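You operate a simulated robot arm through the tools that you are given. There is no shell and no other tool. Be economical: measure what you need, move in short steps, check, and stop when the job is done.

Carry out the task below with a simulated two-armed robot. There is one attempt and no reset: what you move stays moved.

JOB
Pick up the green can with one hand, pass it to the other hand and put it on the top of the drum stand. Set down upright: green can.

Only the result counts: the job must be done as asked and must still hold three seconds after the hand-in. Knocking over, shifting, dropping, spilling or breaking anything else fails it.

ROBOT AND FRAMES
Two 7-joint arms with two-finger grippers on one trunk, on a base that drives. Base frame: it is fixed to the floor where the robot stands at the start and does not move with it; the origin is under the middle of the robot, x ahead of it, y to its left, z up. Readings come in mm, rad, newtons and seconds.
The left shoulder is at the start at [24, 216, 1184], the right one opposite. With the tool pointing down near the work surface each hand reaches from about 100 to 680 mm from the robot's upright axis, wherever it stands, measured 20 degrees to its own side. Places, roughly: top of the drum stand [200, -4300, 600]. Payload 2.2 kg a hand.
Tool frame (each hand has its own): the origin (TCP) lies between the finger pads and is the grasp point; the fingertips stand 19 mm ahead of it; z points along the fingers, y is the line along which they close. The gripper opens to 116 mm. The gripper's body begins 70 mm behind the TCP.
Orientation is that of the tool frame in the base frame, as [roll, pitch, yaw] about the fixed x, y, z axes, in that order (R = Rz(yaw) Ry(pitch) Rx(roll)). With the fingers straight down and closing along the base's y, the tool's x points along the base's -x, its y along +y and its z along -z.

CONTROLS
- The arms move only by the tool nudge_tool. It takes "left_series", "right_series" or both (then of equal length, played together; a hand with none holds still); each is a list of rows, each a list of 2 entries, a list of its own where there are three numbers: the shift along the tool's x, y, z in mm, then the turn, a rotation vector about the tool's x, y, z in rad. In form: [[[tx, ty, tz], [wx, wy, wz]], ...]. A call has 1 to 8 rows; each row shifts and turns the commanded pose from where the row before left it, along the tool's axes as they then stand. "left_gripper" and "right_gripper" are, for a hand that has rows, the finger opening in mm, from 0 to 116, set as the call begins (left out, the last holds). A row lasts 0.2 s, in which the tool goes at most 50 mm and 0.15 rad; a call with a longer step from one row to the next is refused whole, and so is a gripper value outside its range. A pose out of reach is approached as far as the arm can. The call stops where the force on the tool passes 40 N (or 10 N more than at its start, if that is more) or the arm is blocked; 0.2 s more then pass. Each finger halts on what it meets, pressing with about 22 N; the grip force reading is that of the motor and also rises with nothing between the fingers. The clock runs only during rows and for 0.2 s after the last one: add rows that do not move to give the fingers time. The reply holds the time, the measured pose of the TCP, the force on the tool along the base axes, the opening and the grip force, in the units named above and with some noise, with the torque about the TCP (base axes, N m) and any sound that the robot's microphone picked up.
- Cameras (640 x 400 px; columns grow to the right, rows downward): "scene" is now at [131.2, 16.5, 1407.8]; the picture's right is [0.17, -0.99, -0.00], its down [-0.01, -0.00, -1.00] and it looks along [0.99, 0.17, -0.01] (base axes); focal length 275 px, centre (320, 200). "left" rides on the left gripper at [69, 15, -96] in its tool frame; the picture's right is [-0.21, 0.98, 0.00], its down [-0.76, -0.17, -0.63] and it looks along [-0.62, -0.14, 0.77] (tool axes); focal length 251 px, centre (320, 200). "right" rides on the right gripper at [69, -15, -97] in its tool frame; the picture's right is [0.21, 0.98, 0.00], its down [-0.76, 0.17, -0.63] and it looks along [-0.62, 0.14, 0.78] (tool axes); focal length 251 px, centre (320, 200). There is no depth. A picture from a camera that has moved, and an enlarged one, comes with that camera's place and axes in the base frame and with its lens.
- camera(camera): a new picture of that camera. It takes no simulated time.
- move_column(by): slides the trunk up (or, below 0, down) by that many mm; the arms and the scene camera ride with it, the base frame stays. It gives what a move gives, with no picture.
- steer(legs): drives the robot by 1 to 6 legs, each [ahead, left, turn to the left] in mm, mm and rad, along the robot's own axes; the way and the turn of a leg run together, so that a leg with both is an arc; at most 1500 mm and 3.142 rad a leg. The arms and the cameras ride along, it lands a little off, and it stops where it bumps. It gives what a move gives.
- head_to(pan, tilt): turns the head with the scene camera to pan (to the left, within 1.396 rad either way) and tilt (down, from -0.506 to 1.204), counted from straight ahead of the robot. It gives what a move gives.
- enlarge(camera, box): a new picture of the part [left, top, right, bottom] of that camera's present view, enlarged. It takes no simulated time.
- hand_in(): hands the job in; it is judged then, once.

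Go step by step. Nothing tells you exact positions but the pictures and the camera data: compare them with the known pose of the tool, close in by small moves and look again before you grip or let go. The budget is 120 turns and 108 pictures, counting those below and the enlarged ones. Unless the task says otherwise, let go and move clear before handing in, and close with one line.

The tools are called as name(argument=value, ...) on one line, values as JSON. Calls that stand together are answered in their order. nudge_tool: Moves the arms, as the interface text tells. Its arguments: {"type":"object","properties":{"left_series":{"type":"array","items":{"type":"array"}},"left_gripper":{"type":"number"},"right_series":{"type":"array","items":{"type":"array"}},"right_gripper":{"type":"number"}},"required":[]} The other tools are called the same way: move_column (by) slides the trunk up or down; steer (legs) drives the base; head_to (pan, tilt) turns the head that bears the scene camera; camera (camera) takes a picture; enlarge (camera, box) takes an enlarged picture of a part of a camera's view; hand_in () hands the job in.

At the start:

```text
clock: 0.0
left_tcp_pos: [449.1, 228.5, 1473.4]
left_orientation: [3.141, -0.001, 3.141]
left_contact_force: [0.6, 0.6, 0.9]
left_ft_torque: [0.01, -0.01, -0.02]
left_finger_gap: 115.9
left_grip_force: 0.1
right_tcp_pos: [452.5, -143.1, 1444.9]
right_orientation: [3.141, 0.001, -3.141]
right_contact_force: [0.9, 0.0, -1.0]
right_ft_torque: [-0.01, 0.02, -0.05]
right_finger_gap: 115.9
right_grip_force: 0.1
trunk travel left (down, up): [-328.0, 162.0]
robot x, y, heading: [-1.4, -0.2, 0.001]
head pan, tilt: [0.168, 0.007]
```

scene: 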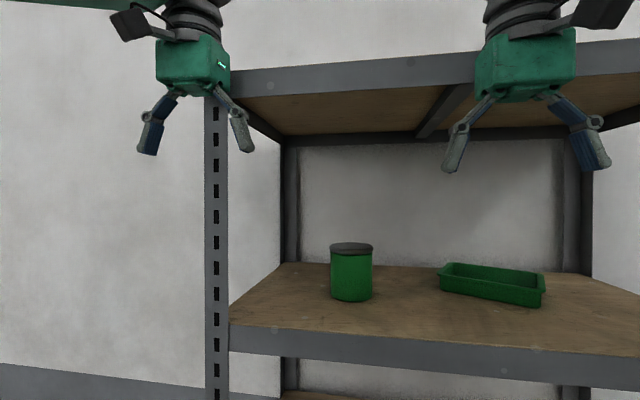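
right: 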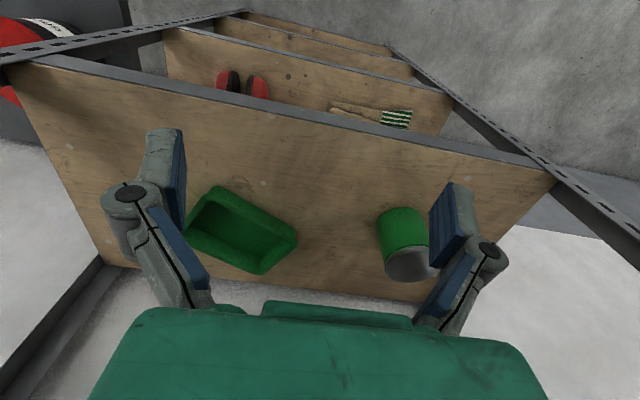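
left: 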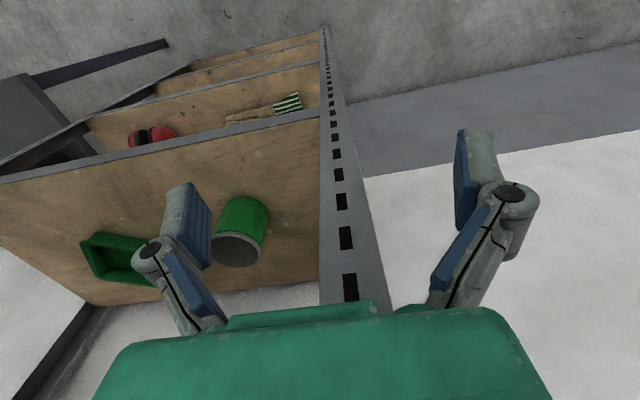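

The green can stands on the shelf board at about (645, 46), base height about 1222, with another board about 330 mm above it. I'll take a closer look and survey the way to the drum stand.

enlarge(camera="scene", box=[220, 200, 480, 362])

head_to(pan=-1.35, tilt=0.35)

camera(camera="scene")

```text
2.46 times, centred on (350, 281) of scene
camera zoom: at [131.2, 16.5, 1407.8], right [0.17, -0.99, 0.0], down [-0.01, 0.0, -1.0], along [0.99, 0.17, -0.01], focal length 677 px, centre (246, 1)
```

zoom: 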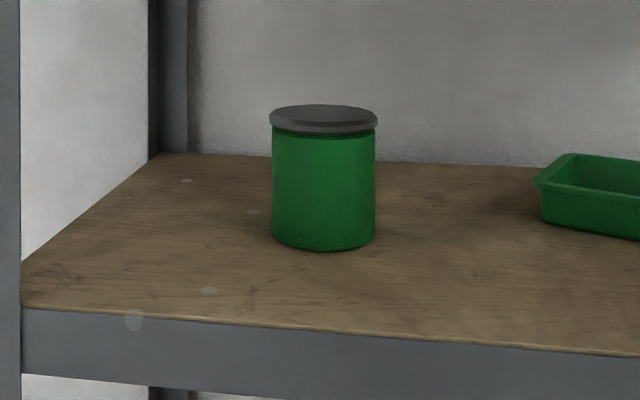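

```text
clock: 1.6
left_tcp_pos: [445.9, 229.1, 1475.2]
left_orientation: [-3.142, 0.002, -3.141]
left_contact_force: [0.0, 0.1, 0.3]
left_ft_torque: [-0.01, -0.02, 0.0]
left_finger_gap: 116.1
left_grip_force: 0.0
right_tcp_pos: [448.6, -143.8, 1445.9]
right_orientation: [-3.141, 0.003, 3.14]
right_contact_force: [-0.1, -0.2, -0.1]
right_ft_torque: [0.02, 0.02, 0.03]
right_finger_gap: 116.3
right_grip_force: 0.1
trunk travel left (down, up): [-328.0, 162.0]
robot x, y, heading: [0.0, 2.2, -0.006]
head pan, tilt: [-1.349, 0.351]
```

```text
103 pictures are left
camera scene: at [62.6, -89.4, 1376.3], right [-0.98, -0.22, 0.0], down [-0.08, 0.33, -0.94], along [0.21, -0.92, -0.34], focal length 275 px, centre (320, 200)
```

scene: 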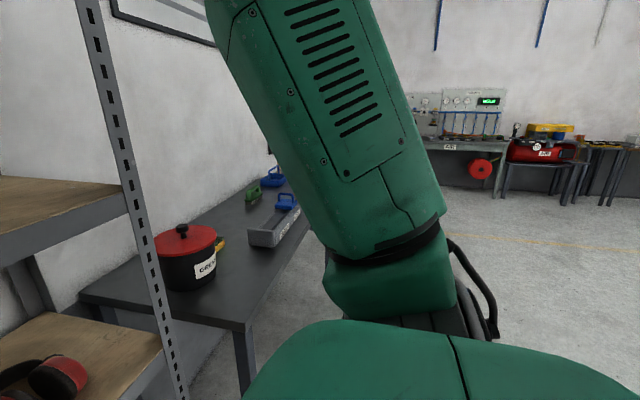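

The can is lidded, about 80 mm wide and 92 mm tall. I'll back off to get free room, then turn the left tool so that its camera sits above when the hand points ahead.

steer(legs=[[-250, 0, 0]])

nudge_tool(left_series=[[[0, 0, 0], [0, 0, 0.15]], [[0, 0, 0], [0, 0, 0.15]], [[0, 0, 0], [0, 0, 0.15]], [[0, 0, 0], [0, 0, 0.15]], [[0, 0, 0], [0, 0, 0.15]], [[0, 0, 0], [0, 0, 0.15]], [[0, 0, 0], [0, 0, 0.15]], [[0, 0, 0], [0, 0, 0.15]]])

head_to(pan=0.1, tilt=0.1)

camera(camera="scene")

```text
clock: 3.4
left_tcp_pos: [196.8, 229.2, 1475.8]
left_orientation: [-3.141, 0.006, -3.141]
left_contact_force: [-1.0, 0.0, -0.1]
left_ft_torque: [-0.01, -0.01, -0.01]
left_finger_gap: 116.0
left_grip_force: 0.2
right_tcp_pos: [198.7, -143.5, 1445.6]
right_orientation: [3.141, 0.0, 3.141]
right_contact_force: [-0.1, 0.5, 0.5]
right_ft_torque: [0.04, 0.01, 0.02]
right_finger_gap: 116.1
right_grip_force: 0.2
trunk travel left (down, up): [-328.0, 162.0]
robot x, y, heading: [-249.6, -1.9, 0.001]
head pan, tilt: [-1.349, 0.351]
```

```text
clock: 5.2
left_tcp_pos: [191.6, 228.2, 1475.8]
left_orientation: [3.135, 0.003, 1.939]
left_contact_force: [0.4, 0.0, 0.3]
left_ft_torque: [-0.01, 0.0, -0.02]
left_finger_gap: 115.8
left_grip_force: 0.1
right_tcp_pos: [193.8, -143.5, 1447.4]
right_orientation: [-3.141, 0.004, 3.14]
right_contact_force: [0.5, -0.3, 0.2]
right_ft_torque: [-0.02, 0.02, -0.01]
right_finger_gap: 115.6
right_grip_force: 0.1
trunk travel left (down, up): [-328.0, 162.0]
robot x, y, heading: [-252.2, 2.7, 0.0]
head pan, tilt: [-1.349, 0.351]
```

```text
clock: 6.8
left_tcp_pos: [192.0, 229.6, 1477.2]
left_orientation: [3.136, 0.003, 1.943]
left_contact_force: [-0.3, 0.7, -0.4]
left_ft_torque: [-0.01, 0.0, -0.01]
left_finger_gap: 116.1
left_grip_force: 0.0
right_tcp_pos: [194.4, -143.5, 1447.3]
right_orientation: [-3.141, 0.003, 3.141]
right_contact_force: [0.0, 0.5, 0.6]
right_ft_torque: [0.0, -0.02, 0.01]
right_finger_gap: 116.2
right_grip_force: 0.0
trunk travel left (down, up): [-328.0, 162.0]
robot x, y, heading: [-253.7, -0.4, 0.0]
head pan, tilt: [0.099, 0.099]
```

```text
102 pictures are left
camera scene: at [-117.0, 10.5, 1399.4], right [0.1, -1.0, 0.0], down [-0.1, -0.01, -0.99], along [0.99, 0.1, -0.1], focal length 275 px, centre (320, 200)
```

scene: 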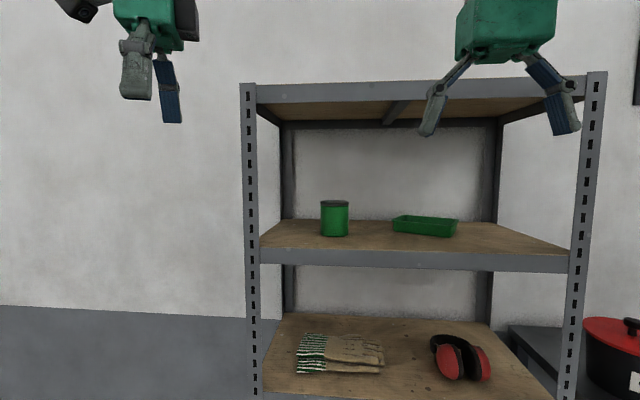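

The roll works. Carrying on to a yaw of zero.

nudge_tool(left_series=[[[0, 0, 0], [0, 0, 0.15]], [[0, 0, 0], [0, 0, 0.15]], [[0, 0, 0], [0, 0, 0.15]], [[0, 0, 0], [0, 0, 0.15]], [[0, 0, 0], [0, 0, 0.15]], [[0, 0, 0], [0, 0, 0.15]], [[0, 0, 0], [0, 0, 0.15]], [[0, 0, 0], [0, 0, 0.15]]])

nudge_tool(left_series=[[[0, 0, 0], [0, 0, 0.15]], [[0, 0, 0], [0, 0, 0.15]], [[0, 0, 0], [0, 0, 0.15]], [[0, 0, 0], [0, 0, 0.15]], [[0, 0, 0], [0, 0, 0.14]]])

```text
clock: 8.6
left_tcp_pos: [192.8, 228.7, 1476.8]
left_orientation: [3.138, -0.002, 0.74]
left_contact_force: [-0.9, -0.5, 0.0]
left_ft_torque: [0.0, -0.04, 0.0]
left_finger_gap: 116.0
left_grip_force: 0.0
right_tcp_pos: [194.3, -143.5, 1447.2]
right_orientation: [-3.14, 0.005, 3.138]
right_contact_force: [-0.1, 0.5, -0.2]
right_ft_torque: [0.01, 0.0, -0.01]
right_finger_gap: 116.0
right_grip_force: 0.0
trunk travel left (down, up): [-328.0, 162.0]
robot x, y, heading: [-249.2, 0.6, -0.0]
head pan, tilt: [0.099, 0.099]
```

```text
clock: 9.8
left_tcp_pos: [191.5, 227.9, 1477.0]
left_orientation: [3.14, -0.005, 0.002]
left_contact_force: [0.0, 0.5, 1.2]
left_ft_torque: [-0.02, 0.0, -0.01]
left_finger_gap: 115.9
left_grip_force: 0.0
right_tcp_pos: [193.9, -142.5, 1447.8]
right_orientation: [3.141, 0.004, 3.14]
right_contact_force: [1.2, -0.4, -0.7]
right_ft_torque: [-0.01, 0.02, 0.0]
right_finger_gap: 116.2
right_grip_force: 0.1
trunk travel left (down, up): [-328.0, 162.0]
robot x, y, heading: [-247.2, -1.2, -0.001]
head pan, tilt: [0.099, 0.099]
```

Now lower the left hand and bring it ahead a bit, then tilt it to point ahead.

nudge_tool(left_series=[[[20, 0, 45], [0, 0, 0]], [[20, 0, 45], [0, 0, 0]], [[20, 0, 45], [0, 0, 0]], [[20, 0, 40], [0, 0, 0]], [[0, 0, 0], [0, 0.15, 0]], [[0, 0, 0], [0, 0.15, 0]], [[0, 0, 0], [0, 0.15, 0]], [[0, 0, 0], [0, 0.15, 0]]])

nudge_tool(left_series=[[[0, 0, 0], [0, 0.15, 0]], [[0, 0, 0], [0, 0.15, 0]], [[0, 0, 0], [0, 0.15, 0]], [[0, 0, 0], [0, 0.15, 0]], [[0, 0, 0], [0, 0.15, 0]], [[0, 0, 0], [0, 0.15, 0]], [[0, 0, 0], [0, 0.07, 0]]])

camera(camera="left")

camera(camera="scene")

```text
clock: 11.6
left_tcp_pos: [270.5, 230.1, 1303.7]
left_orientation: [3.14, -0.612, 0.004]
left_contact_force: [0.6, 0.0, 0.2]
left_ft_torque: [0.03, -0.04, -0.03]
left_finger_gap: 116.1
left_grip_force: 0.0
right_tcp_pos: [191.2, -142.7, 1448.1]
right_orientation: [-3.138, 0.008, 3.14]
right_contact_force: [-0.2, -0.1, 1.3]
right_ft_torque: [-0.01, -0.03, 0.0]
right_finger_gap: 116.1
right_grip_force: 0.0
trunk travel left (down, up): [-328.0, 162.0]
robot x, y, heading: [-246.5, -2.6, -0.005]
head pan, tilt: [0.099, 0.099]
```

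```text
clock: 13.2
left_tcp_pos: [272.8, 229.2, 1301.7]
left_orientation: [0.279, -1.565, 2.866]
left_contact_force: [-0.4, -0.2, 0.1]
left_ft_torque: [-0.01, -0.03, -0.02]
left_finger_gap: 116.2
left_grip_force: 0.1
right_tcp_pos: [194.3, -141.9, 1447.2]
right_orientation: [-3.14, 0.004, 3.14]
right_contact_force: [0.6, -0.7, -0.3]
right_ft_torque: [0.0, 0.02, 0.01]
right_finger_gap: 116.1
right_grip_force: 0.0
trunk travel left (down, up): [-328.0, 162.0]
robot x, y, heading: [-251.9, 0.6, 0.002]
head pan, tilt: [0.099, 0.099]
```

```text
101 pictures are left
camera left: at [176.2, 213.4, 1370.0], right [0.0, -0.98, -0.21], down [-0.63, 0.16, -0.76], along [0.78, 0.14, -0.61], focal length 251 px, centre (320, 200)
```

left: 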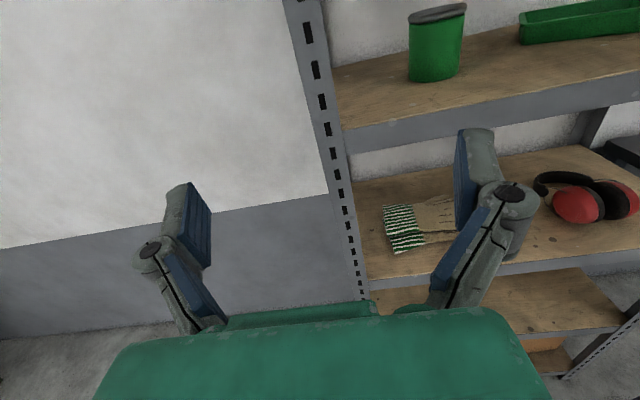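

```text
100 pictures are left
camera scene: at [-117.1, 11.4, 1399.4], right [0.1, -1.0, 0.0], down [-0.1, -0.01, -0.99], along [0.99, 0.1, -0.1], focal length 275 px, centre (320, 200)
```

scene: 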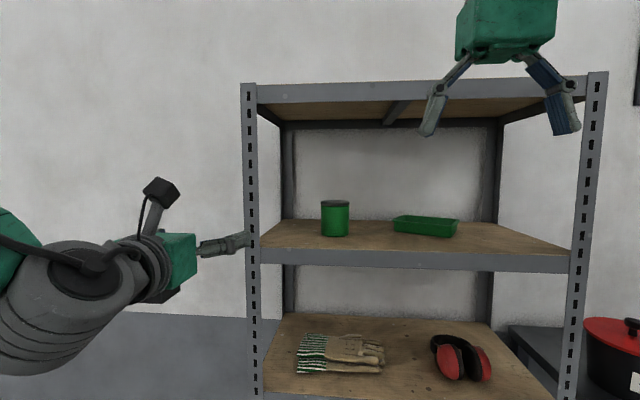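

The left hand points ahead with its camera on top. I'll move it across to the can's y and then drive ahead.

nudge_tool(left_series=[[[0, 46, 0], [0, 0, 0]], [[0, 46, 0], [0, 0, 0]], [[0, 46, 0], [0, 0, 0]], [[0, 45, 0], [0, 0, 0]], [[0, 0, 0], [0, 0, 0]]])

steer(legs=[[220, 0, 0]])

camera(camera="left")

camera(camera="scene")

```text
clock: 14.4
left_tcp_pos: [273.5, 44.9, 1301.9]
left_orientation: [0.366, -1.567, 2.779]
left_contact_force: [0.6, -0.2, -0.9]
left_ft_torque: [-0.02, 0.02, -0.01]
left_finger_gap: 115.8
left_grip_force: 0.1
right_tcp_pos: [194.3, -141.2, 1447.3]
right_orientation: [-3.141, 0.004, 3.139]
right_contact_force: [-0.3, 0.1, 0.1]
right_ft_torque: [-0.04, -0.02, 0.05]
right_finger_gap: 116.3
right_grip_force: 0.1
trunk travel left (down, up): [-328.0, 162.0]
robot x, y, heading: [-254.6, 2.9, -0.001]
head pan, tilt: [0.099, 0.099]
```

```text
clock: 16.1
left_tcp_pos: [485.7, 43.1, 1302.5]
left_orientation: [-0.283, -1.567, -2.853]
left_contact_force: [-0.5, 0.4, 0.0]
left_ft_torque: [0.01, -0.03, -0.01]
left_finger_gap: 116.2
left_grip_force: 0.0
right_tcp_pos: [407.4, -143.1, 1447.2]
right_orientation: [3.14, 0.002, -3.138]
right_contact_force: [0.3, -0.6, 1.0]
right_ft_torque: [0.01, 0.02, 0.04]
right_finger_gap: 116.0
right_grip_force: 0.1
trunk travel left (down, up): [-328.0, 162.0]
robot x, y, heading: [-36.6, 1.5, 0.005]
head pan, tilt: [0.099, 0.099]
```

```text
99 pictures are left
camera left: at [390.1, 28.1, 1371.2], right [0.01, -0.98, -0.22], down [-0.63, 0.16, -0.76], along [0.78, 0.14, -0.61], focal length 251 px, centre (320, 200)
```

left: 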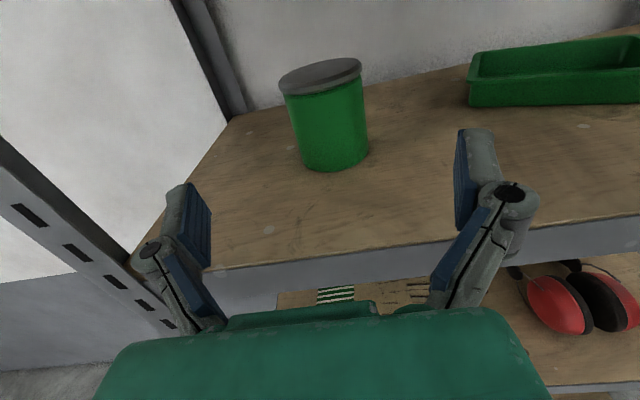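

```text
98 pictures are left
camera scene: at [95.3, 8.1, 1399.7], right [0.1, -0.99, 0.0], down [-0.1, -0.01, -0.99], along [0.99, 0.1, -0.1], focal length 275 px, centre (320, 200)
```

scene: 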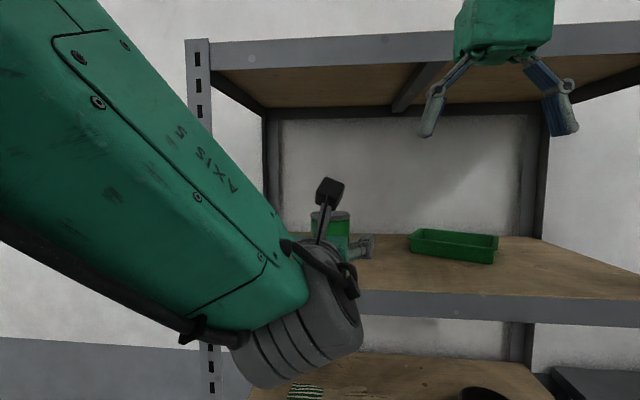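

From the left camera the can is at about (655, 44), with its lid top near 1314. I'll tilt the hand 20° down so the wrist clears the board's edge, lower it to the lower half of the can and stop short.

nudge_tool(left_series=[[[0, 0, 0], [0, -0.12, 0]], [[0, 0, 0], [0, -0.12, 0]], [[0, 0, 0], [0, -0.11, 0]], [[-7, 0, 28], [0, 0, 0]], [[-8, 0, 29], [0, 0, 0]], [[-8, 0, 30], [0, 0, 0]], [[0, 0, 0], [0, 0, 0]]])

camera(camera="left")

camera(camera="scene")

camera(camera="right")

```text
clock: 17.7
left_tcp_pos: [558.6, 44.7, 1252.9]
left_orientation: [-3.141, -1.227, 0.005]
left_contact_force: [-0.9, 1.0, 0.2]
left_ft_torque: [-0.03, -0.03, -0.03]
left_finger_gap: 116.2
left_grip_force: 0.0
right_tcp_pos: [406.4, -142.0, 1448.2]
right_orientation: [3.141, 0.005, -3.139]
right_contact_force: [-1.6, 0.1, 0.7]
right_ft_torque: [-0.03, -0.05, 0.0]
right_finger_gap: 116.1
right_grip_force: 0.1
trunk travel left (down, up): [-328.0, 162.0]
robot x, y, heading: [-35.0, 1.5, 0.005]
head pan, tilt: [0.099, 0.099]
```

```text
97 pictures are left
camera left: at [490.8, 28.9, 1351.3], right [-0.07, -0.98, -0.2], down [-0.85, 0.16, -0.5], along [0.52, 0.14, -0.84], focal length 251 px, centre (320, 200)
```

left: 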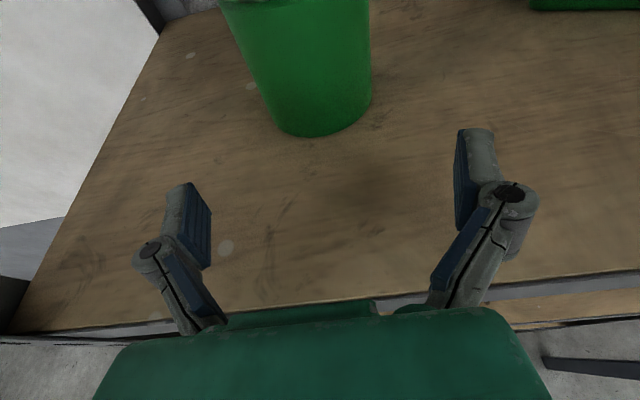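

```text
96 pictures are left
camera scene: at [96.4, 9.2, 1399.6], right [0.1, -0.99, 0.0], down [-0.1, -0.01, -0.99], along [0.99, 0.1, -0.1], focal length 275 px, centre (320, 200)
```

scene: 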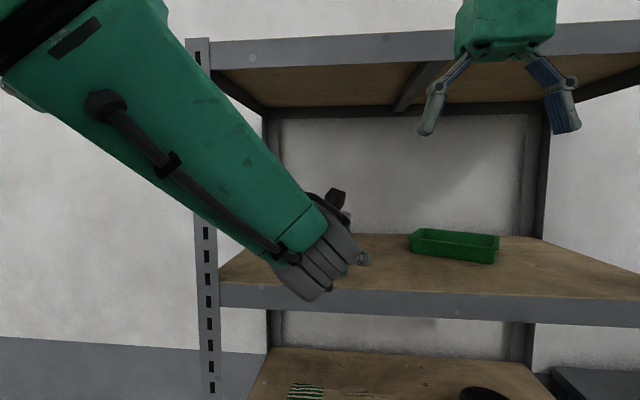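

```text
95 pictures are left
camera right: at [335.7, -157.6, 1543.9], right [-0.22, 0.98, 0.0], down [0.75, 0.17, 0.64], along [0.62, 0.14, -0.77], focal length 251 px, centre (320, 200)
```

right: 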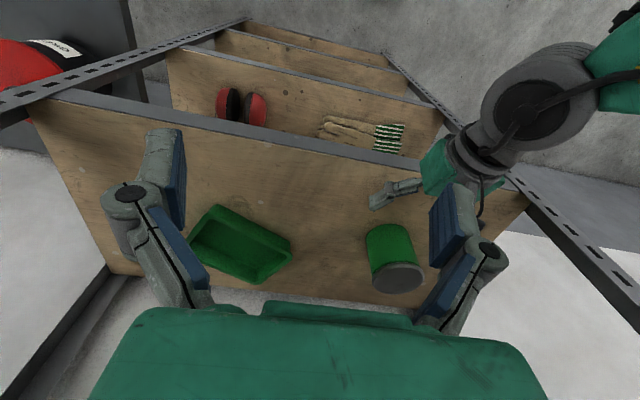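

The can's centre comes out at (653, 45), with a diameter of about 79 mm, and the hand is in line. Advancing to straddle it.

nudge_tool(left_series=[[[8, 0, 22], [0, 0, 0]], [[8, 0, 22], [0, 0, 0]], [[8, 0, 22], [0, 0, 0]], [[8, 0, 22], [0, 0, 0]], [[0, 0, 0], [0, 0, 0]]])

camera(camera="left")

camera(camera="right")

```text
clock: 19.1
left_tcp_pos: [651.9, 61.9, 1279.9]
left_orientation: [2.996, -1.248, 0.165]
left_contact_force: [-0.4, 0.1, -0.6]
left_ft_torque: [0.0, -0.01, 0.0]
left_finger_gap: 116.1
left_grip_force: 0.0
right_tcp_pos: [401.6, -142.1, 1449.9]
right_orientation: [-3.141, 0.009, -3.137]
right_contact_force: [0.8, -0.1, 0.4]
right_ft_torque: [0.01, 0.0, 0.01]
right_finger_gap: 116.1
right_grip_force: 0.2
trunk travel left (down, up): [-328.0, 162.0]
robot x, y, heading: [-38.2, -1.8, 0.009]
head pan, tilt: [0.099, 0.099]
stopped in row 5 (left hand): the arm was blocked; the commanded pose is now the measured one
```

```text
94 pictures are left
camera left: at [583.0, 49.7, 1377.3], right [-0.04, -0.99, -0.16], down [-0.84, 0.12, -0.53], along [0.54, 0.11, -0.83], focal length 251 px, centre (320, 200)
```

left: 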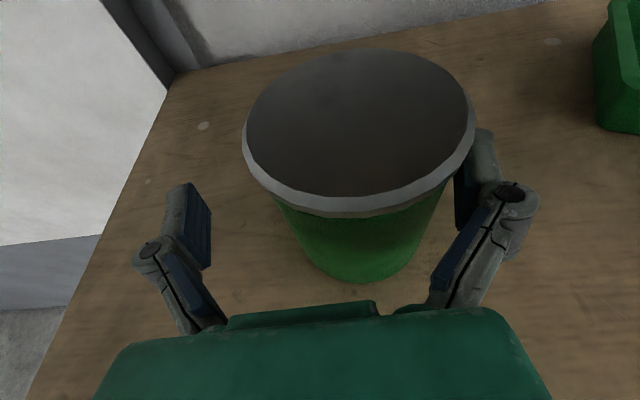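

```text
93 pictures are left
camera right: at [332.1, -157.8, 1545.0], right [-0.22, 0.98, 0.0], down [0.75, 0.17, 0.64], along [0.62, 0.14, -0.77], focal length 251 px, centre (320, 200)
```

right: 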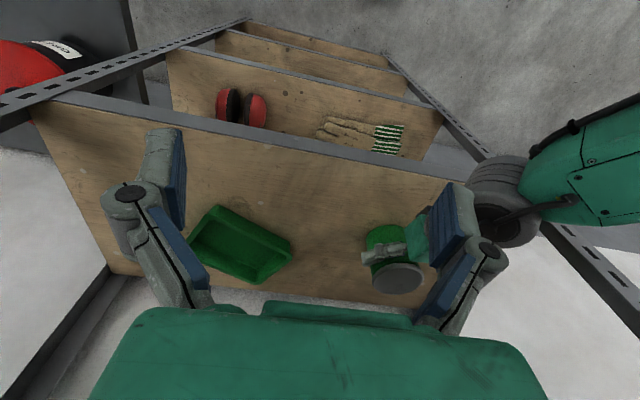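

The arm was blocked short of the aim and ended 27 mm high and 17 mm to the left. Nothing seems to have moved, so I'll look at what it touches.

enlarge(camera="right", box=[340, 80, 640, 310])

head_to(pan=0.25, tilt=0.4)

camera(camera="scene")

```text
1.74 times, centred on (490, 195) of right
camera zoom: at [332.1, -157.8, 1545.0], right [-0.22, 0.98, 0.0], down [0.75, 0.17, 0.64], along [0.62, 0.14, -0.77], focal length 437 px, centre (24, 209)
```

zoom: 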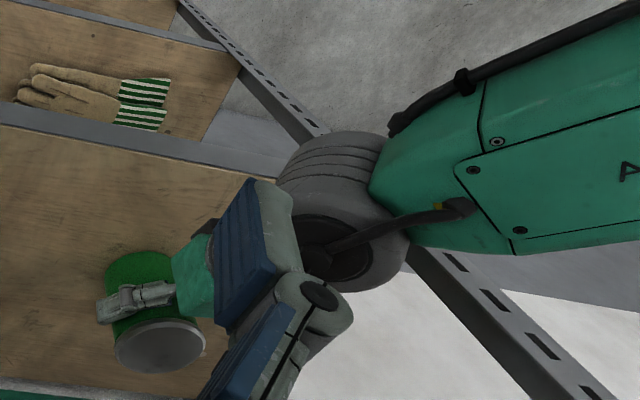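

```text
clock: 19.9
left_tcp_pos: [651.8, 62.2, 1280.3]
left_orientation: [2.995, -1.248, 0.163]
left_contact_force: [-0.4, 0.4, 0.8]
left_ft_torque: [0.02, 0.03, 0.01]
left_finger_gap: 116.2
left_grip_force: 0.0
right_tcp_pos: [403.5, -142.1, 1448.2]
right_orientation: [-3.141, 0.005, -3.138]
right_contact_force: [-0.2, 0.0, 0.0]
right_ft_torque: [-0.01, -0.01, 0.03]
right_finger_gap: 116.0
right_grip_force: 0.0
trunk travel left (down, up): [-328.0, 162.0]
robot x, y, heading: [-38.5, 4.3, 0.01]
head pan, tilt: [0.25, 0.4]
```

```text
91 pictures are left
camera scene: at [96.2, 23.3, 1371.5], right [0.25, -0.97, 0.0], down [-0.38, -0.1, -0.92], along [0.89, 0.23, -0.39], focal length 275 px, centre (320, 200)
```

scene: 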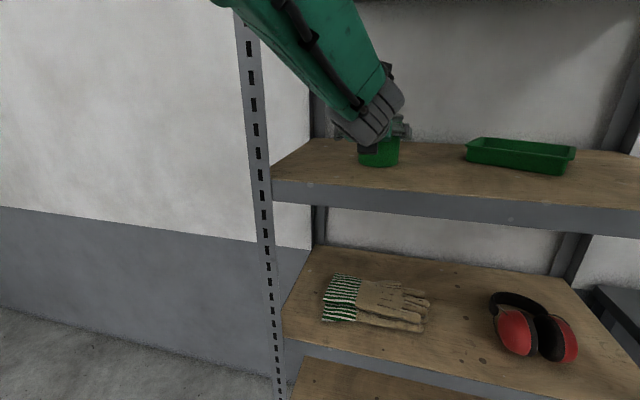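

The forearm is jammed against the left post, because the elbow stands out on that side. I'll back the hand straight out and move the robot to the right so that the forearm clears the post.

nudge_tool(left_series=[[[0, 0, -12], [0, 0, 0]], [[0, 0, -20], [0, 0, 0]], [[0, 0, -25], [0, 0, 0]], [[0, 0, -30], [0, 0, 0]], [[0, 0, -35], [0, 0, 0]], [[0, 0, -35], [0, 0, 0]], [[0, 0, 0], [0, 0, 0]]])

camera(camera="left")

camera(camera="right")

```text
clock: 21.5
left_tcp_pos: [502.5, 60.5, 1327.9]
left_orientation: [3.008, -1.247, 0.148]
left_contact_force: [0.2, 0.4, 0.7]
left_ft_torque: [0.0, 0.03, -0.03]
left_finger_gap: 116.0
left_grip_force: 0.0
right_tcp_pos: [402.8, -137.5, 1450.0]
right_orientation: [-3.136, 0.008, -3.138]
right_contact_force: [-1.0, 0.6, 0.4]
right_ft_torque: [0.0, -0.01, -0.03]
right_finger_gap: 116.1
right_grip_force: 0.2
trunk travel left (down, up): [-328.0, 162.0]
robot x, y, heading: [-38.1, 1.5, 0.007]
head pan, tilt: [0.25, 0.4]
```

```text
90 pictures are left
camera left: at [432.2, 48.9, 1424.8], right [-0.05, -0.99, -0.16], down [-0.84, 0.13, -0.53], along [0.54, 0.11, -0.83], focal length 251 px, centre (320, 200)
```

left: 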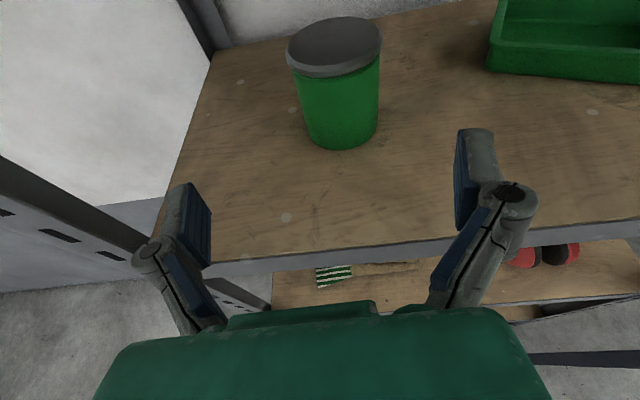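

```text
89 pictures are left
camera right: at [333.2, -153.3, 1545.0], right [-0.22, 0.98, 0.0], down [0.75, 0.17, 0.64], along [0.62, 0.14, -0.77], focal length 251 px, centre (320, 200)
```

right: 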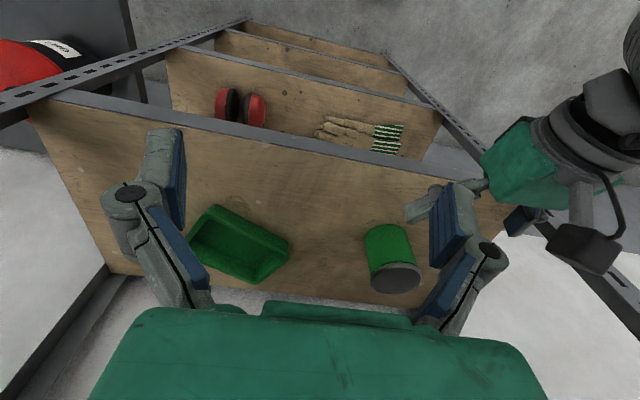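

The can is untouched. Shifting the robot to the right.

steer(legs=[[0, -170, 0], [30, 0, -0.007]])

nudge_tool(left_series=[[[0, -30, 0], [0, 0, 0]], [[0, -40, 0], [0, 0, 0]], [[0, -40, 0], [0, 0, 0]], [[0, -40, 0], [0, 0, 0]], [[0, 0, 0], [0, 0, 0]]])

camera(camera="left")

```text
clock: 23.4
left_tcp_pos: [526.5, -150.1, 1331.5]
left_orientation: [3.079, -1.26, 0.071]
left_contact_force: [-0.3, -1.8, 0.6]
left_ft_torque: [0.06, -0.03, 0.13]
left_finger_gap: 116.0
left_grip_force: 0.0
right_tcp_pos: [424.6, -351.1, 1448.0]
right_orientation: [3.117, 0.015, 3.137]
right_contact_force: [-0.5, -1.5, 1.6]
right_ft_torque: [0.15, -0.11, 0.02]
right_finger_gap: 116.1
right_grip_force: 0.1
trunk travel left (down, up): [-328.0, 162.0]
robot x, y, heading: [-4.2, -176.8, -0.001]
head pan, tilt: [0.25, 0.4]
```

```text
clock: 24.8
left_tcp_pos: [526.8, 58.0, 1320.6]
left_orientation: [2.96, -1.249, 0.188]
left_contact_force: [-0.7, 0.4, -0.2]
left_ft_torque: [0.01, 0.02, -0.01]
left_finger_gap: 116.0
left_grip_force: 0.0
right_tcp_pos: [428.3, -288.5, 1453.9]
right_orientation: [-3.127, 0.012, -3.139]
right_contact_force: [0.3, 0.7, 0.5]
right_ft_torque: [-0.03, -0.03, -0.02]
right_finger_gap: 116.1
right_grip_force: 0.1
trunk travel left (down, up): [-328.0, 162.0]
robot x, y, heading: [-3.0, -165.8, 0.002]
head pan, tilt: [0.25, 0.4]
stopped in row 5 (left hand): the arm was blocked; the commanded pose is now the measured one
```

```text
88 pictures are left
camera left: at [456.9, 47.3, 1418.1], right [-0.05, -0.99, -0.15], down [-0.84, 0.12, -0.53], along [0.54, 0.1, -0.83], focal length 251 px, centre (320, 200)
```

left: 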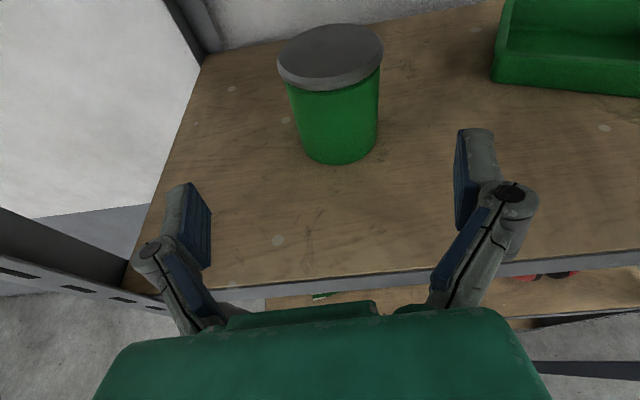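

The drive left the arms swaying for a moment, and the left arm was blocked again at the end. I'll look at the arm and post.

head_to(pan=0.5, tilt=0.1)

camera(camera="scene")

camera(camera="right")

```text
clock: 25.6
left_tcp_pos: [526.0, 83.7, 1317.9]
left_orientation: [2.904, -1.243, 0.245]
left_contact_force: [1.0, 2.3, -0.1]
left_ft_torque: [-0.05, 0.01, -0.11]
left_finger_gap: 115.9
left_grip_force: 0.0
right_tcp_pos: [428.7, -259.9, 1454.7]
right_orientation: [-3.11, 0.013, -3.137]
right_contact_force: [0.9, 2.6, -0.4]
right_ft_torque: [-0.22, -0.03, 0.01]
right_finger_gap: 116.0
right_grip_force: 0.0
trunk travel left (down, up): [-328.0, 162.0]
robot x, y, heading: [-2.9, -163.3, 0.004]
head pan, tilt: [0.499, 0.099]
```

```text
87 pictures are left
camera scene: at [117.5, -75.7, 1397.2], right [0.48, -0.88, 0.03], down [-0.09, -0.08, -0.99], along [0.87, 0.47, -0.12], focal length 275 px, centre (320, 200)
```

scene: 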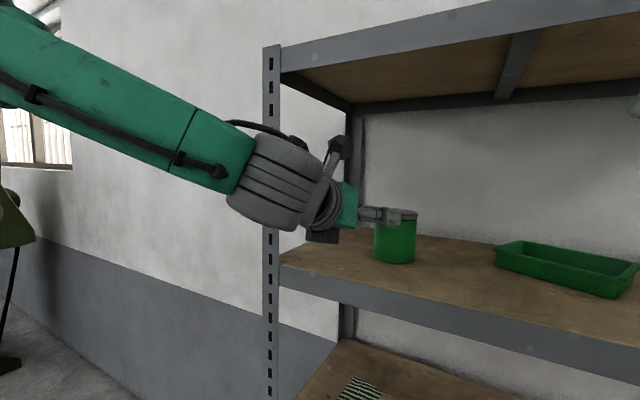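

```text
86 pictures are left
camera right: at [357.8, -272.3, 1549.9], right [-0.22, 0.98, -0.03], down [0.75, 0.19, 0.64], along [0.63, 0.11, -0.77], focal length 251 px, centre (320, 200)
```

right: 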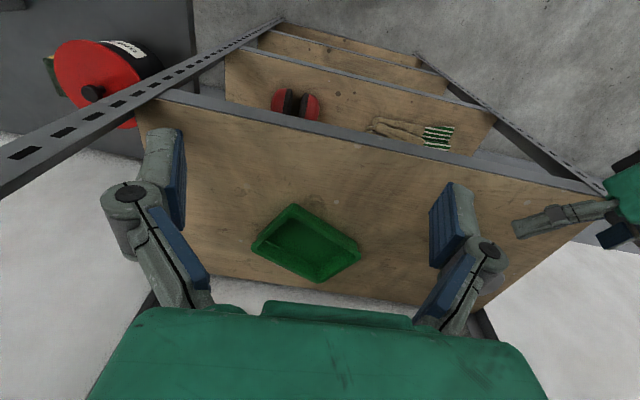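

The upper body is leaning sideways after the lateral drive. I'll let it settle and measure again.

nudge_tool(left_series=[[[0, 0, 0], [0, 0, 0]], [[0, 0, 0], [0, 0, 0]]])

nudge_tool(left_series=[[[0, 0, 0], [0, 0, 0]], [[0, 0, 0], [0, 0, 0]], [[0, 0, 0], [0, 0, 0]]])

camera(camera="scene")

```text
clock: 26.2
left_tcp_pos: [527.2, 64.6, 1321.1]
left_orientation: [2.947, -1.249, 0.199]
left_contact_force: [0.3, 0.5, 0.0]
left_ft_torque: [0.01, -0.06, -0.03]
left_finger_gap: 115.9
left_grip_force: 0.0
right_tcp_pos: [428.9, -280.3, 1451.5]
right_orientation: [-3.121, 0.013, -3.139]
right_contact_force: [1.0, 0.9, 0.0]
right_ft_torque: [-0.07, -0.02, 0.03]
right_finger_gap: 116.2
right_grip_force: 0.1
trunk travel left (down, up): [-328.0, 162.0]
robot x, y, heading: [-5.1, -164.1, -0.001]
head pan, tilt: [0.499, 0.099]
```

```text
clock: 27.0
left_tcp_pos: [527.0, 32.4, 1324.1]
left_orientation: [3.023, -1.252, 0.129]
left_contact_force: [-0.5, 0.0, 0.6]
left_ft_torque: [0.05, -0.06, 0.07]
left_finger_gap: 116.0
left_grip_force: 0.2
right_tcp_pos: [428.5, -317.8, 1450.1]
right_orientation: [3.136, 0.013, 3.139]
right_contact_force: [0.8, -2.5, 0.5]
right_ft_torque: [0.13, -0.02, 0.0]
right_finger_gap: 115.9
right_grip_force: 0.0
trunk travel left (down, up): [-328.0, 162.0]
robot x, y, heading: [-3.4, -169.9, -0.001]
head pan, tilt: [0.499, 0.099]
```

```text
85 pictures are left
camera scene: at [118.0, -163.1, 1400.1], right [0.48, -0.88, -0.03], down [-0.09, -0.02, -1.0], along [0.87, 0.48, -0.09], focal length 275 px, centre (320, 200)
```

scene: 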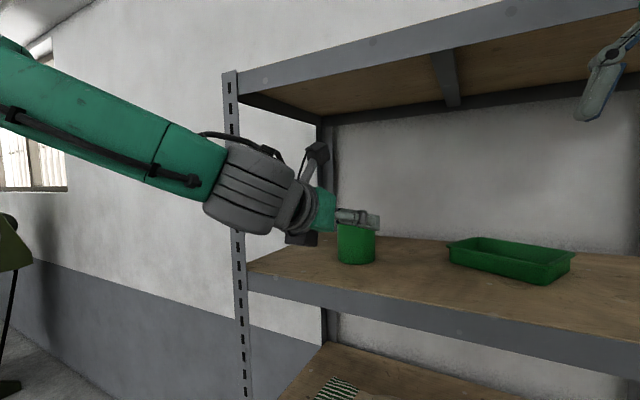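

It is a slow sway that must die out, so I'll wait.

nudge_tool(left_series=[[[0, 0, 0], [0, 0, 0]], [[0, 0, 0], [0, 0, 0]], [[0, 0, 0], [0, 0, 0]], [[0, 0, 0], [0, 0, 0]], [[0, 0, 0], [0, 0, 0]], [[0, 0, 0], [0, 0, 0]], [[0, 0, 0], [0, 0, 0]], [[0, 0, 0], [0, 0, 0]]])

nudge_tool(left_series=[[[0, 0, 0], [0, 0, 0]], [[0, 0, 0], [0, 0, 0]], [[0, 0, 0], [0, 0, 0]], [[0, 0, 0], [0, 0, 0]], [[0, 0, 0], [0, 0, 0]], [[0, 0, 0], [0, 0, 0]], [[0, 0, 0], [0, 0, 0]], [[0, 0, 0], [0, 0, 0]]])

nudge_tool(left_series=[[[0, 0, 0], [0, 0, 0]], [[0, 0, 0], [0, 0, 0]], [[0, 0, 0], [0, 0, 0]]])

nudge_tool(left_series=[[[0, 0, 0], [0, 0, 0]], [[0, 0, 0], [0, 0, 0]], [[0, 0, 0], [0, 0, 0]]])

```text
clock: 29.0
left_tcp_pos: [518.4, 123.4, 1306.3]
left_orientation: [2.811, -1.23, 0.338]
left_contact_force: [0.1, 3.3, -0.2]
left_ft_torque: [-0.12, -0.01, -0.23]
left_finger_gap: 116.1
left_grip_force: 0.0
right_tcp_pos: [419.8, -214.7, 1455.9]
right_orientation: [-3.075, 0.014, -3.13]
right_contact_force: [-1.2, 3.4, -1.4]
right_ft_torque: [-0.36, -0.05, 0.0]
right_finger_gap: 116.2
right_grip_force: 0.1
trunk travel left (down, up): [-328.0, 162.0]
robot x, y, heading: [-4.0, -165.3, 0.008]
head pan, tilt: [0.499, 0.099]
stopped in row 8 (left hand): the arm was blocked; the commanded pose is now the measured one
```

```text
clock: 31.0
left_tcp_pos: [517.4, 151.5, 1299.3]
left_orientation: [2.769, -1.217, 0.376]
left_contact_force: [0.1, 4.0, 0.5]
left_ft_torque: [-0.11, 0.08, -0.32]
left_finger_gap: 114.2
left_grip_force: 0.0
right_tcp_pos: [416.0, -184.0, 1456.0]
right_orientation: [-3.06, 0.014, -3.129]
right_contact_force: [0.6, 3.3, -1.3]
right_ft_torque: [-0.23, 0.03, 0.02]
right_finger_gap: 116.1
right_grip_force: 0.1
trunk travel left (down, up): [-328.0, 162.0]
robot x, y, heading: [-4.8, -159.8, 0.005]
head pan, tilt: [0.499, 0.099]
stopped in row 8 (left hand): the arm was blocked; the commanded pose is now the measured one
```

```text
clock: 32.0
left_tcp_pos: [515.6, 122.6, 1300.1]
left_orientation: [2.839, -1.211, 0.298]
left_contact_force: [0.7, 0.4, -0.1]
left_ft_torque: [0.0, 0.01, -0.06]
left_finger_gap: 117.3
left_grip_force: 0.1
right_tcp_pos: [416.7, -209.4, 1455.7]
right_orientation: [-3.083, 0.015, -3.127]
right_contact_force: [0.8, 0.0, -0.3]
right_ft_torque: [0.0, -0.03, 0.0]
right_finger_gap: 116.0
right_grip_force: 0.1
trunk travel left (down, up): [-328.0, 162.0]
robot x, y, heading: [-7.1, -152.8, 0.003]
head pan, tilt: [0.499, 0.099]
stopped in row 3 (left hand): the arm was blocked; the commanded pose is now the measured one
```

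```text
clock: 33.0
left_tcp_pos: [514.0, 74.8, 1311.7]
left_orientation: [2.952, -1.227, 0.195]
left_contact_force: [0.3, -2.5, 0.8]
left_ft_torque: [0.06, 0.05, 0.14]
left_finger_gap: 116.4
left_grip_force: 0.0
right_tcp_pos: [414.3, -263.2, 1455.3]
right_orientation: [-3.123, 0.018, -3.13]
right_contact_force: [-0.2, -2.7, 0.2]
right_ft_torque: [0.21, 0.0, -0.01]
right_finger_gap: 116.2
right_grip_force: 0.1
trunk travel left (down, up): [-328.0, 162.0]
robot x, y, heading: [-5.3, -158.1, 0.003]
head pan, tilt: [0.499, 0.099]
stopped in row 3 (left hand): the arm was blocked; the commanded pose is now the measured one
```

The sway isn't damping, and the left arm touches something at the end of it. I'll take a look.

camera(camera="scene")

camera(camera="left")

```text
84 pictures are left
camera scene: at [117.5, -118.9, 1399.9], right [0.48, -0.88, -0.01], down [-0.09, -0.04, -1.0], along [0.87, 0.48, -0.1], focal length 275 px, centre (320, 200)
```

scene: 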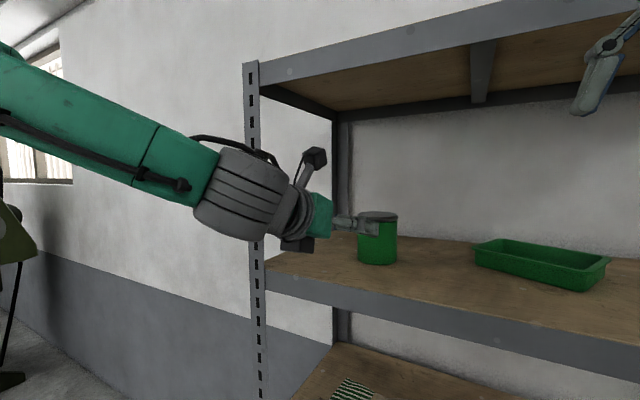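

```text
83 pictures are left
camera left: at [446.8, 65.4, 1410.0], right [-0.06, -0.99, -0.14], down [-0.85, 0.12, -0.51], along [0.52, 0.09, -0.85], focal length 251 px, centre (320, 200)
```

left: 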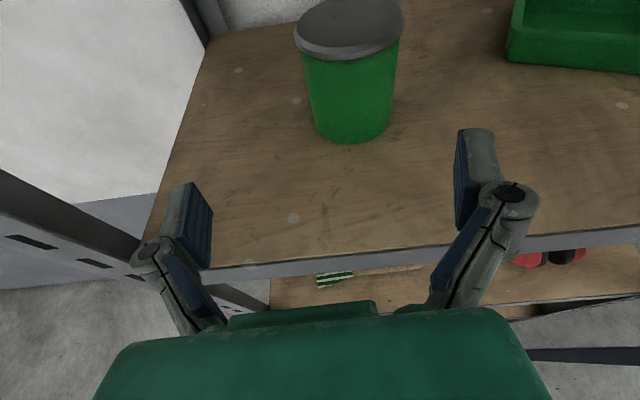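

I'll back away from the shelf so the sway can't hit anything, and then let it settle.

steer(legs=[[-250, 0, 0]])

nudge_tool(left_series=[[[0, 0, 0], [0, 0, 0]], [[0, 0, 0], [0, 0, 0]], [[0, 0, 0], [0, 0, 0]]])

nudge_tool(left_series=[[[0, 0, 0], [0, 0, 0]], [[0, 0, 0], [0, 0, 0]], [[0, 0, 0], [0, 0, 0]]])

nudge_tool(left_series=[[[0, 0, 0], [0, 0, 0]], [[0, 0, 0], [0, 0, 0]], [[0, 0, 0], [0, 0, 0]]])

nudge_tool(left_series=[[[0, 0, 0], [0, 0, 0]], [[0, 0, 0], [0, 0, 0]], [[0, 0, 0], [0, 0, 0]]])

```text
clock: 34.8
left_tcp_pos: [268.3, 57.9, 1315.0]
left_orientation: [2.975, -1.232, 0.17]
left_contact_force: [-0.1, -2.4, -0.2]
left_ft_torque: [0.06, 0.02, 0.11]
left_finger_gap: 116.1
left_grip_force: 0.1
right_tcp_pos: [167.9, -282.9, 1456.8]
right_orientation: [-3.13, 0.016, -3.13]
right_contact_force: [-0.1, -2.7, 1.6]
right_ft_torque: [0.2, 0.03, -0.01]
right_finger_gap: 116.1
right_grip_force: 0.3
trunk travel left (down, up): [-328.0, 162.0]
robot x, y, heading: [-248.8, -162.4, 0.001]
head pan, tilt: [0.499, 0.099]
```

```text
clock: 35.6
left_tcp_pos: [263.1, 67.4, 1317.6]
left_orientation: [2.934, -1.238, 0.205]
left_contact_force: [0.2, 0.1, 0.3]
left_ft_torque: [0.04, -0.02, -0.01]
left_finger_gap: 116.0
left_grip_force: 0.1
right_tcp_pos: [165.1, -270.2, 1459.0]
right_orientation: [-3.121, 0.023, -3.129]
right_contact_force: [-0.1, -0.4, 0.5]
right_ft_torque: [0.03, 0.02, 0.02]
right_finger_gap: 116.0
right_grip_force: 0.0
trunk travel left (down, up): [-328.0, 162.0]
robot x, y, heading: [-250.0, -164.1, 0.003]
head pan, tilt: [0.499, 0.099]
```

```text
clock: 36.6
left_tcp_pos: [259.5, 10.0, 1326.2]
left_orientation: [3.072, -1.246, 0.072]
left_contact_force: [-0.7, -3.0, 1.1]
left_ft_torque: [0.08, -0.01, 0.25]
left_finger_gap: 115.9
left_grip_force: 0.1
right_tcp_pos: [159.7, -332.5, 1454.9]
right_orientation: [3.117, 0.025, -3.135]
right_contact_force: [-0.2, -3.6, 1.3]
right_ft_torque: [0.28, 0.01, 0.01]
right_finger_gap: 116.0
right_grip_force: 0.1
trunk travel left (down, up): [-328.0, 162.0]
robot x, y, heading: [-248.5, -159.1, 0.0]
head pan, tilt: [0.499, 0.099]
stopped in row 3 (left hand): the arm was blocked; the commanded pose is now the measured one
```

```text
clock: 37.4
left_tcp_pos: [255.2, 43.1, 1326.3]
left_orientation: [2.974, -1.251, 0.17]
left_contact_force: [0.4, -0.8, -0.4]
left_ft_torque: [0.02, 0.03, -0.03]
left_finger_gap: 115.9
left_grip_force: 0.1
right_tcp_pos: [156.1, -293.1, 1457.9]
right_orientation: [-3.14, 0.028, -3.129]
right_contact_force: [-0.7, -0.2, 1.0]
right_ft_torque: [-0.04, -0.05, 0.0]
right_finger_gap: 115.9
right_grip_force: 0.1
trunk travel left (down, up): [-328.0, 162.0]
robot x, y, heading: [-250.0, -158.9, -0.001]
head pan, tilt: [0.499, 0.099]
```

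```text
clock: 38.4
left_tcp_pos: [248.0, -15.1, 1335.2]
left_orientation: [3.121, -1.257, 0.015]
left_contact_force: [-0.5, -2.4, 1.6]
left_ft_torque: [0.08, 0.04, 0.24]
left_finger_gap: 116.0
left_grip_force: 0.1
right_tcp_pos: [146.1, -357.6, 1453.0]
right_orientation: [3.096, 0.03, -3.14]
right_contact_force: [-0.5, -3.3, 0.9]
right_ft_torque: [0.27, -0.03, 0.0]
right_finger_gap: 116.2
right_grip_force: 0.0
trunk travel left (down, up): [-328.0, 162.0]
robot x, y, heading: [-250.6, -147.2, -0.013]
head pan, tilt: [0.499, 0.099]
stopped in row 3 (left hand): the arm was blocked; the commanded pose is now the measured one
```

Holding commands may be feeding the sway, so I'll let time pass with head moves only.

head_to(pan=-1.0, tilt=0.1)

head_to(pan=1.0, tilt=0.3)

camera(camera="scene")

head_to(pan=-0.5, tilt=0.3)

head_to(pan=0.0, tilt=0.3)

```text
clock: 40.0
left_tcp_pos: [261.2, 86.4, 1318.2]
left_orientation: [2.885, -1.237, 0.238]
left_contact_force: [0.5, 1.5, 0.2]
left_ft_torque: [-0.09, 0.02, -0.09]
left_finger_gap: 116.0
left_grip_force: 0.1
right_tcp_pos: [158.4, -246.3, 1453.8]
right_orientation: [-3.111, 0.017, -3.14]
right_contact_force: [1.8, 1.2, -2.4]
right_ft_torque: [-0.19, 0.14, 0.02]
right_finger_gap: 115.9
right_grip_force: 0.0
trunk travel left (down, up): [-328.0, 162.0]
robot x, y, heading: [-255.3, -130.7, -0.015]
head pan, tilt: [-1.0, 0.099]
```

```text
clock: 41.9
left_tcp_pos: [258.9, 58.9, 1323.0]
left_orientation: [2.936, -1.243, 0.188]
left_contact_force: [1.8, -0.3, -0.7]
left_ft_torque: [-0.01, 0.03, 0.09]
left_finger_gap: 115.9
left_grip_force: 0.1
right_tcp_pos: [156.4, -275.8, 1452.1]
right_orientation: [-3.129, 0.018, -3.141]
right_contact_force: [0.8, -0.4, -2.2]
right_ft_torque: [0.01, -0.01, -0.01]
right_finger_gap: 116.0
right_grip_force: 0.0
trunk travel left (down, up): [-328.0, 162.0]
robot x, y, heading: [-257.8, -133.2, -0.016]
head pan, tilt: [1.0, 0.3]
```

```text
82 pictures are left
camera scene: at [-155.9, -5.4, 1373.7], right [0.83, -0.55, 0.01], down [-0.17, -0.29, -0.94], along [0.53, 0.78, -0.34], focal length 275 px, centre (320, 200)
```

scene: 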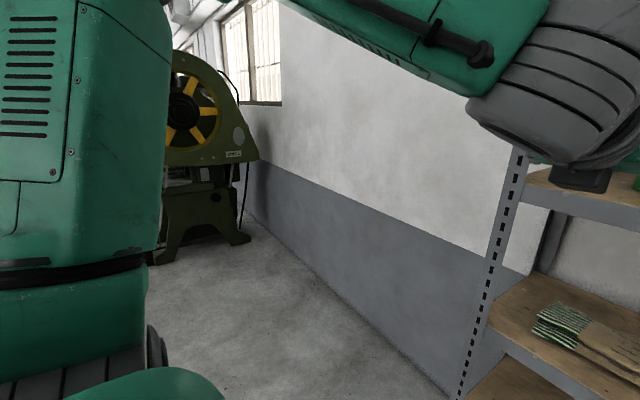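

```text
clock: 43.5
left_tcp_pos: [256.0, 105.8, 1310.0]
left_orientation: [2.871, -1.219, 0.256]
left_contact_force: [-1.1, 1.9, 1.5]
left_ft_torque: [-0.13, 0.05, -0.17]
left_finger_gap: 116.0
left_grip_force: 0.0
right_tcp_pos: [150.5, -224.3, 1461.4]
right_orientation: [-3.103, 0.029, -3.129]
right_contact_force: [0.3, 2.5, -1.6]
right_ft_torque: [-0.27, -0.06, 0.01]
right_finger_gap: 116.0
right_grip_force: 0.1
trunk travel left (down, up): [-328.0, 162.0]
robot x, y, heading: [-253.2, -133.9, -0.008]
head pan, tilt: [-0.499, 0.3]
```

```text
clock: 44.4
left_tcp_pos: [255.0, 106.1, 1310.4]
left_orientation: [2.875, -1.219, 0.258]
left_contact_force: [-0.5, 1.9, 1.2]
left_ft_torque: [-0.11, 0.04, -0.18]
left_finger_gap: 116.2
left_grip_force: 0.1
right_tcp_pos: [150.4, -223.5, 1460.8]
right_orientation: [-3.1, 0.027, -3.129]
right_contact_force: [0.3, 3.6, -1.1]
right_ft_torque: [-0.29, -0.05, 0.02]
right_finger_gap: 116.0
right_grip_force: 0.0
trunk travel left (down, up): [-328.0, 162.0]
robot x, y, heading: [-250.6, -134.1, -0.007]
head pan, tilt: [0.0, 0.3]
```

head_to(pan=0.3, tilt=0.3)

head_to(pan=0.0, tilt=0.3)

head_to(pan=0.3, tilt=0.3)

camera(camera="scene")

```text
clock: 45.2
left_tcp_pos: [258.2, 42.5, 1308.0]
left_orientation: [3.008, -1.211, 0.131]
left_contact_force: [0.1, -1.4, -0.4]
left_ft_torque: [0.01, 0.02, 0.05]
left_finger_gap: 115.8
left_grip_force: 0.1
right_tcp_pos: [154.4, -292.2, 1451.5]
right_orientation: [3.138, 0.015, -3.132]
right_contact_force: [0.4, 0.1, -1.2]
right_ft_torque: [0.05, 0.04, -0.02]
right_finger_gap: 116.1
right_grip_force: 0.0
trunk travel left (down, up): [-328.0, 162.0]
robot x, y, heading: [-256.6, -145.1, -0.007]
head pan, tilt: [0.3, 0.3]
```

```text
clock: 46.0
left_tcp_pos: [256.2, -28.2, 1321.2]
left_orientation: [-3.133, -1.233, -0.005]
left_contact_force: [0.6, -2.4, -1.4]
left_ft_torque: [0.09, -0.06, 0.22]
left_finger_gap: 115.8
left_grip_force: 0.1
right_tcp_pos: [153.2, -372.2, 1444.6]
right_orientation: [3.092, 0.022, -3.14]
right_contact_force: [-0.5, -3.2, 0.7]
right_ft_torque: [0.23, -0.01, 0.0]
right_finger_gap: 116.0
right_grip_force: 0.1
trunk travel left (down, up): [-328.0, 162.0]
robot x, y, heading: [-257.7, -164.8, -0.007]
head pan, tilt: [0.0, 0.3]
```

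```text
clock: 46.8
left_tcp_pos: [251.2, -49.2, 1336.0]
left_orientation: [-3.098, -1.254, -0.046]
left_contact_force: [0.3, -3.3, 0.8]
left_ft_torque: [0.14, 0.01, 0.27]
left_finger_gap: 115.9
left_grip_force: 0.1
right_tcp_pos: [150.0, -395.2, 1447.7]
right_orientation: [3.077, 0.03, 3.14]
right_contact_force: [-1.7, -3.6, 1.7]
right_ft_torque: [0.41, -0.03, 0.0]
right_finger_gap: 116.0
right_grip_force: 0.0
trunk travel left (down, up): [-328.0, 162.0]
robot x, y, heading: [-254.8, -160.6, -0.01]
head pan, tilt: [0.3, 0.3]
```

```text
81 pictures are left
camera scene: at [-126.3, -193.2, 1381.0], right [0.29, -0.96, -0.04], down [-0.28, -0.04, -0.96], along [0.92, 0.29, -0.28], focal length 275 px, centre (320, 200)
```

scene: 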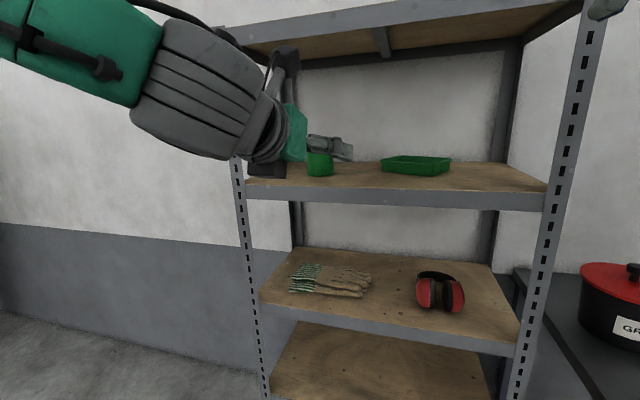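

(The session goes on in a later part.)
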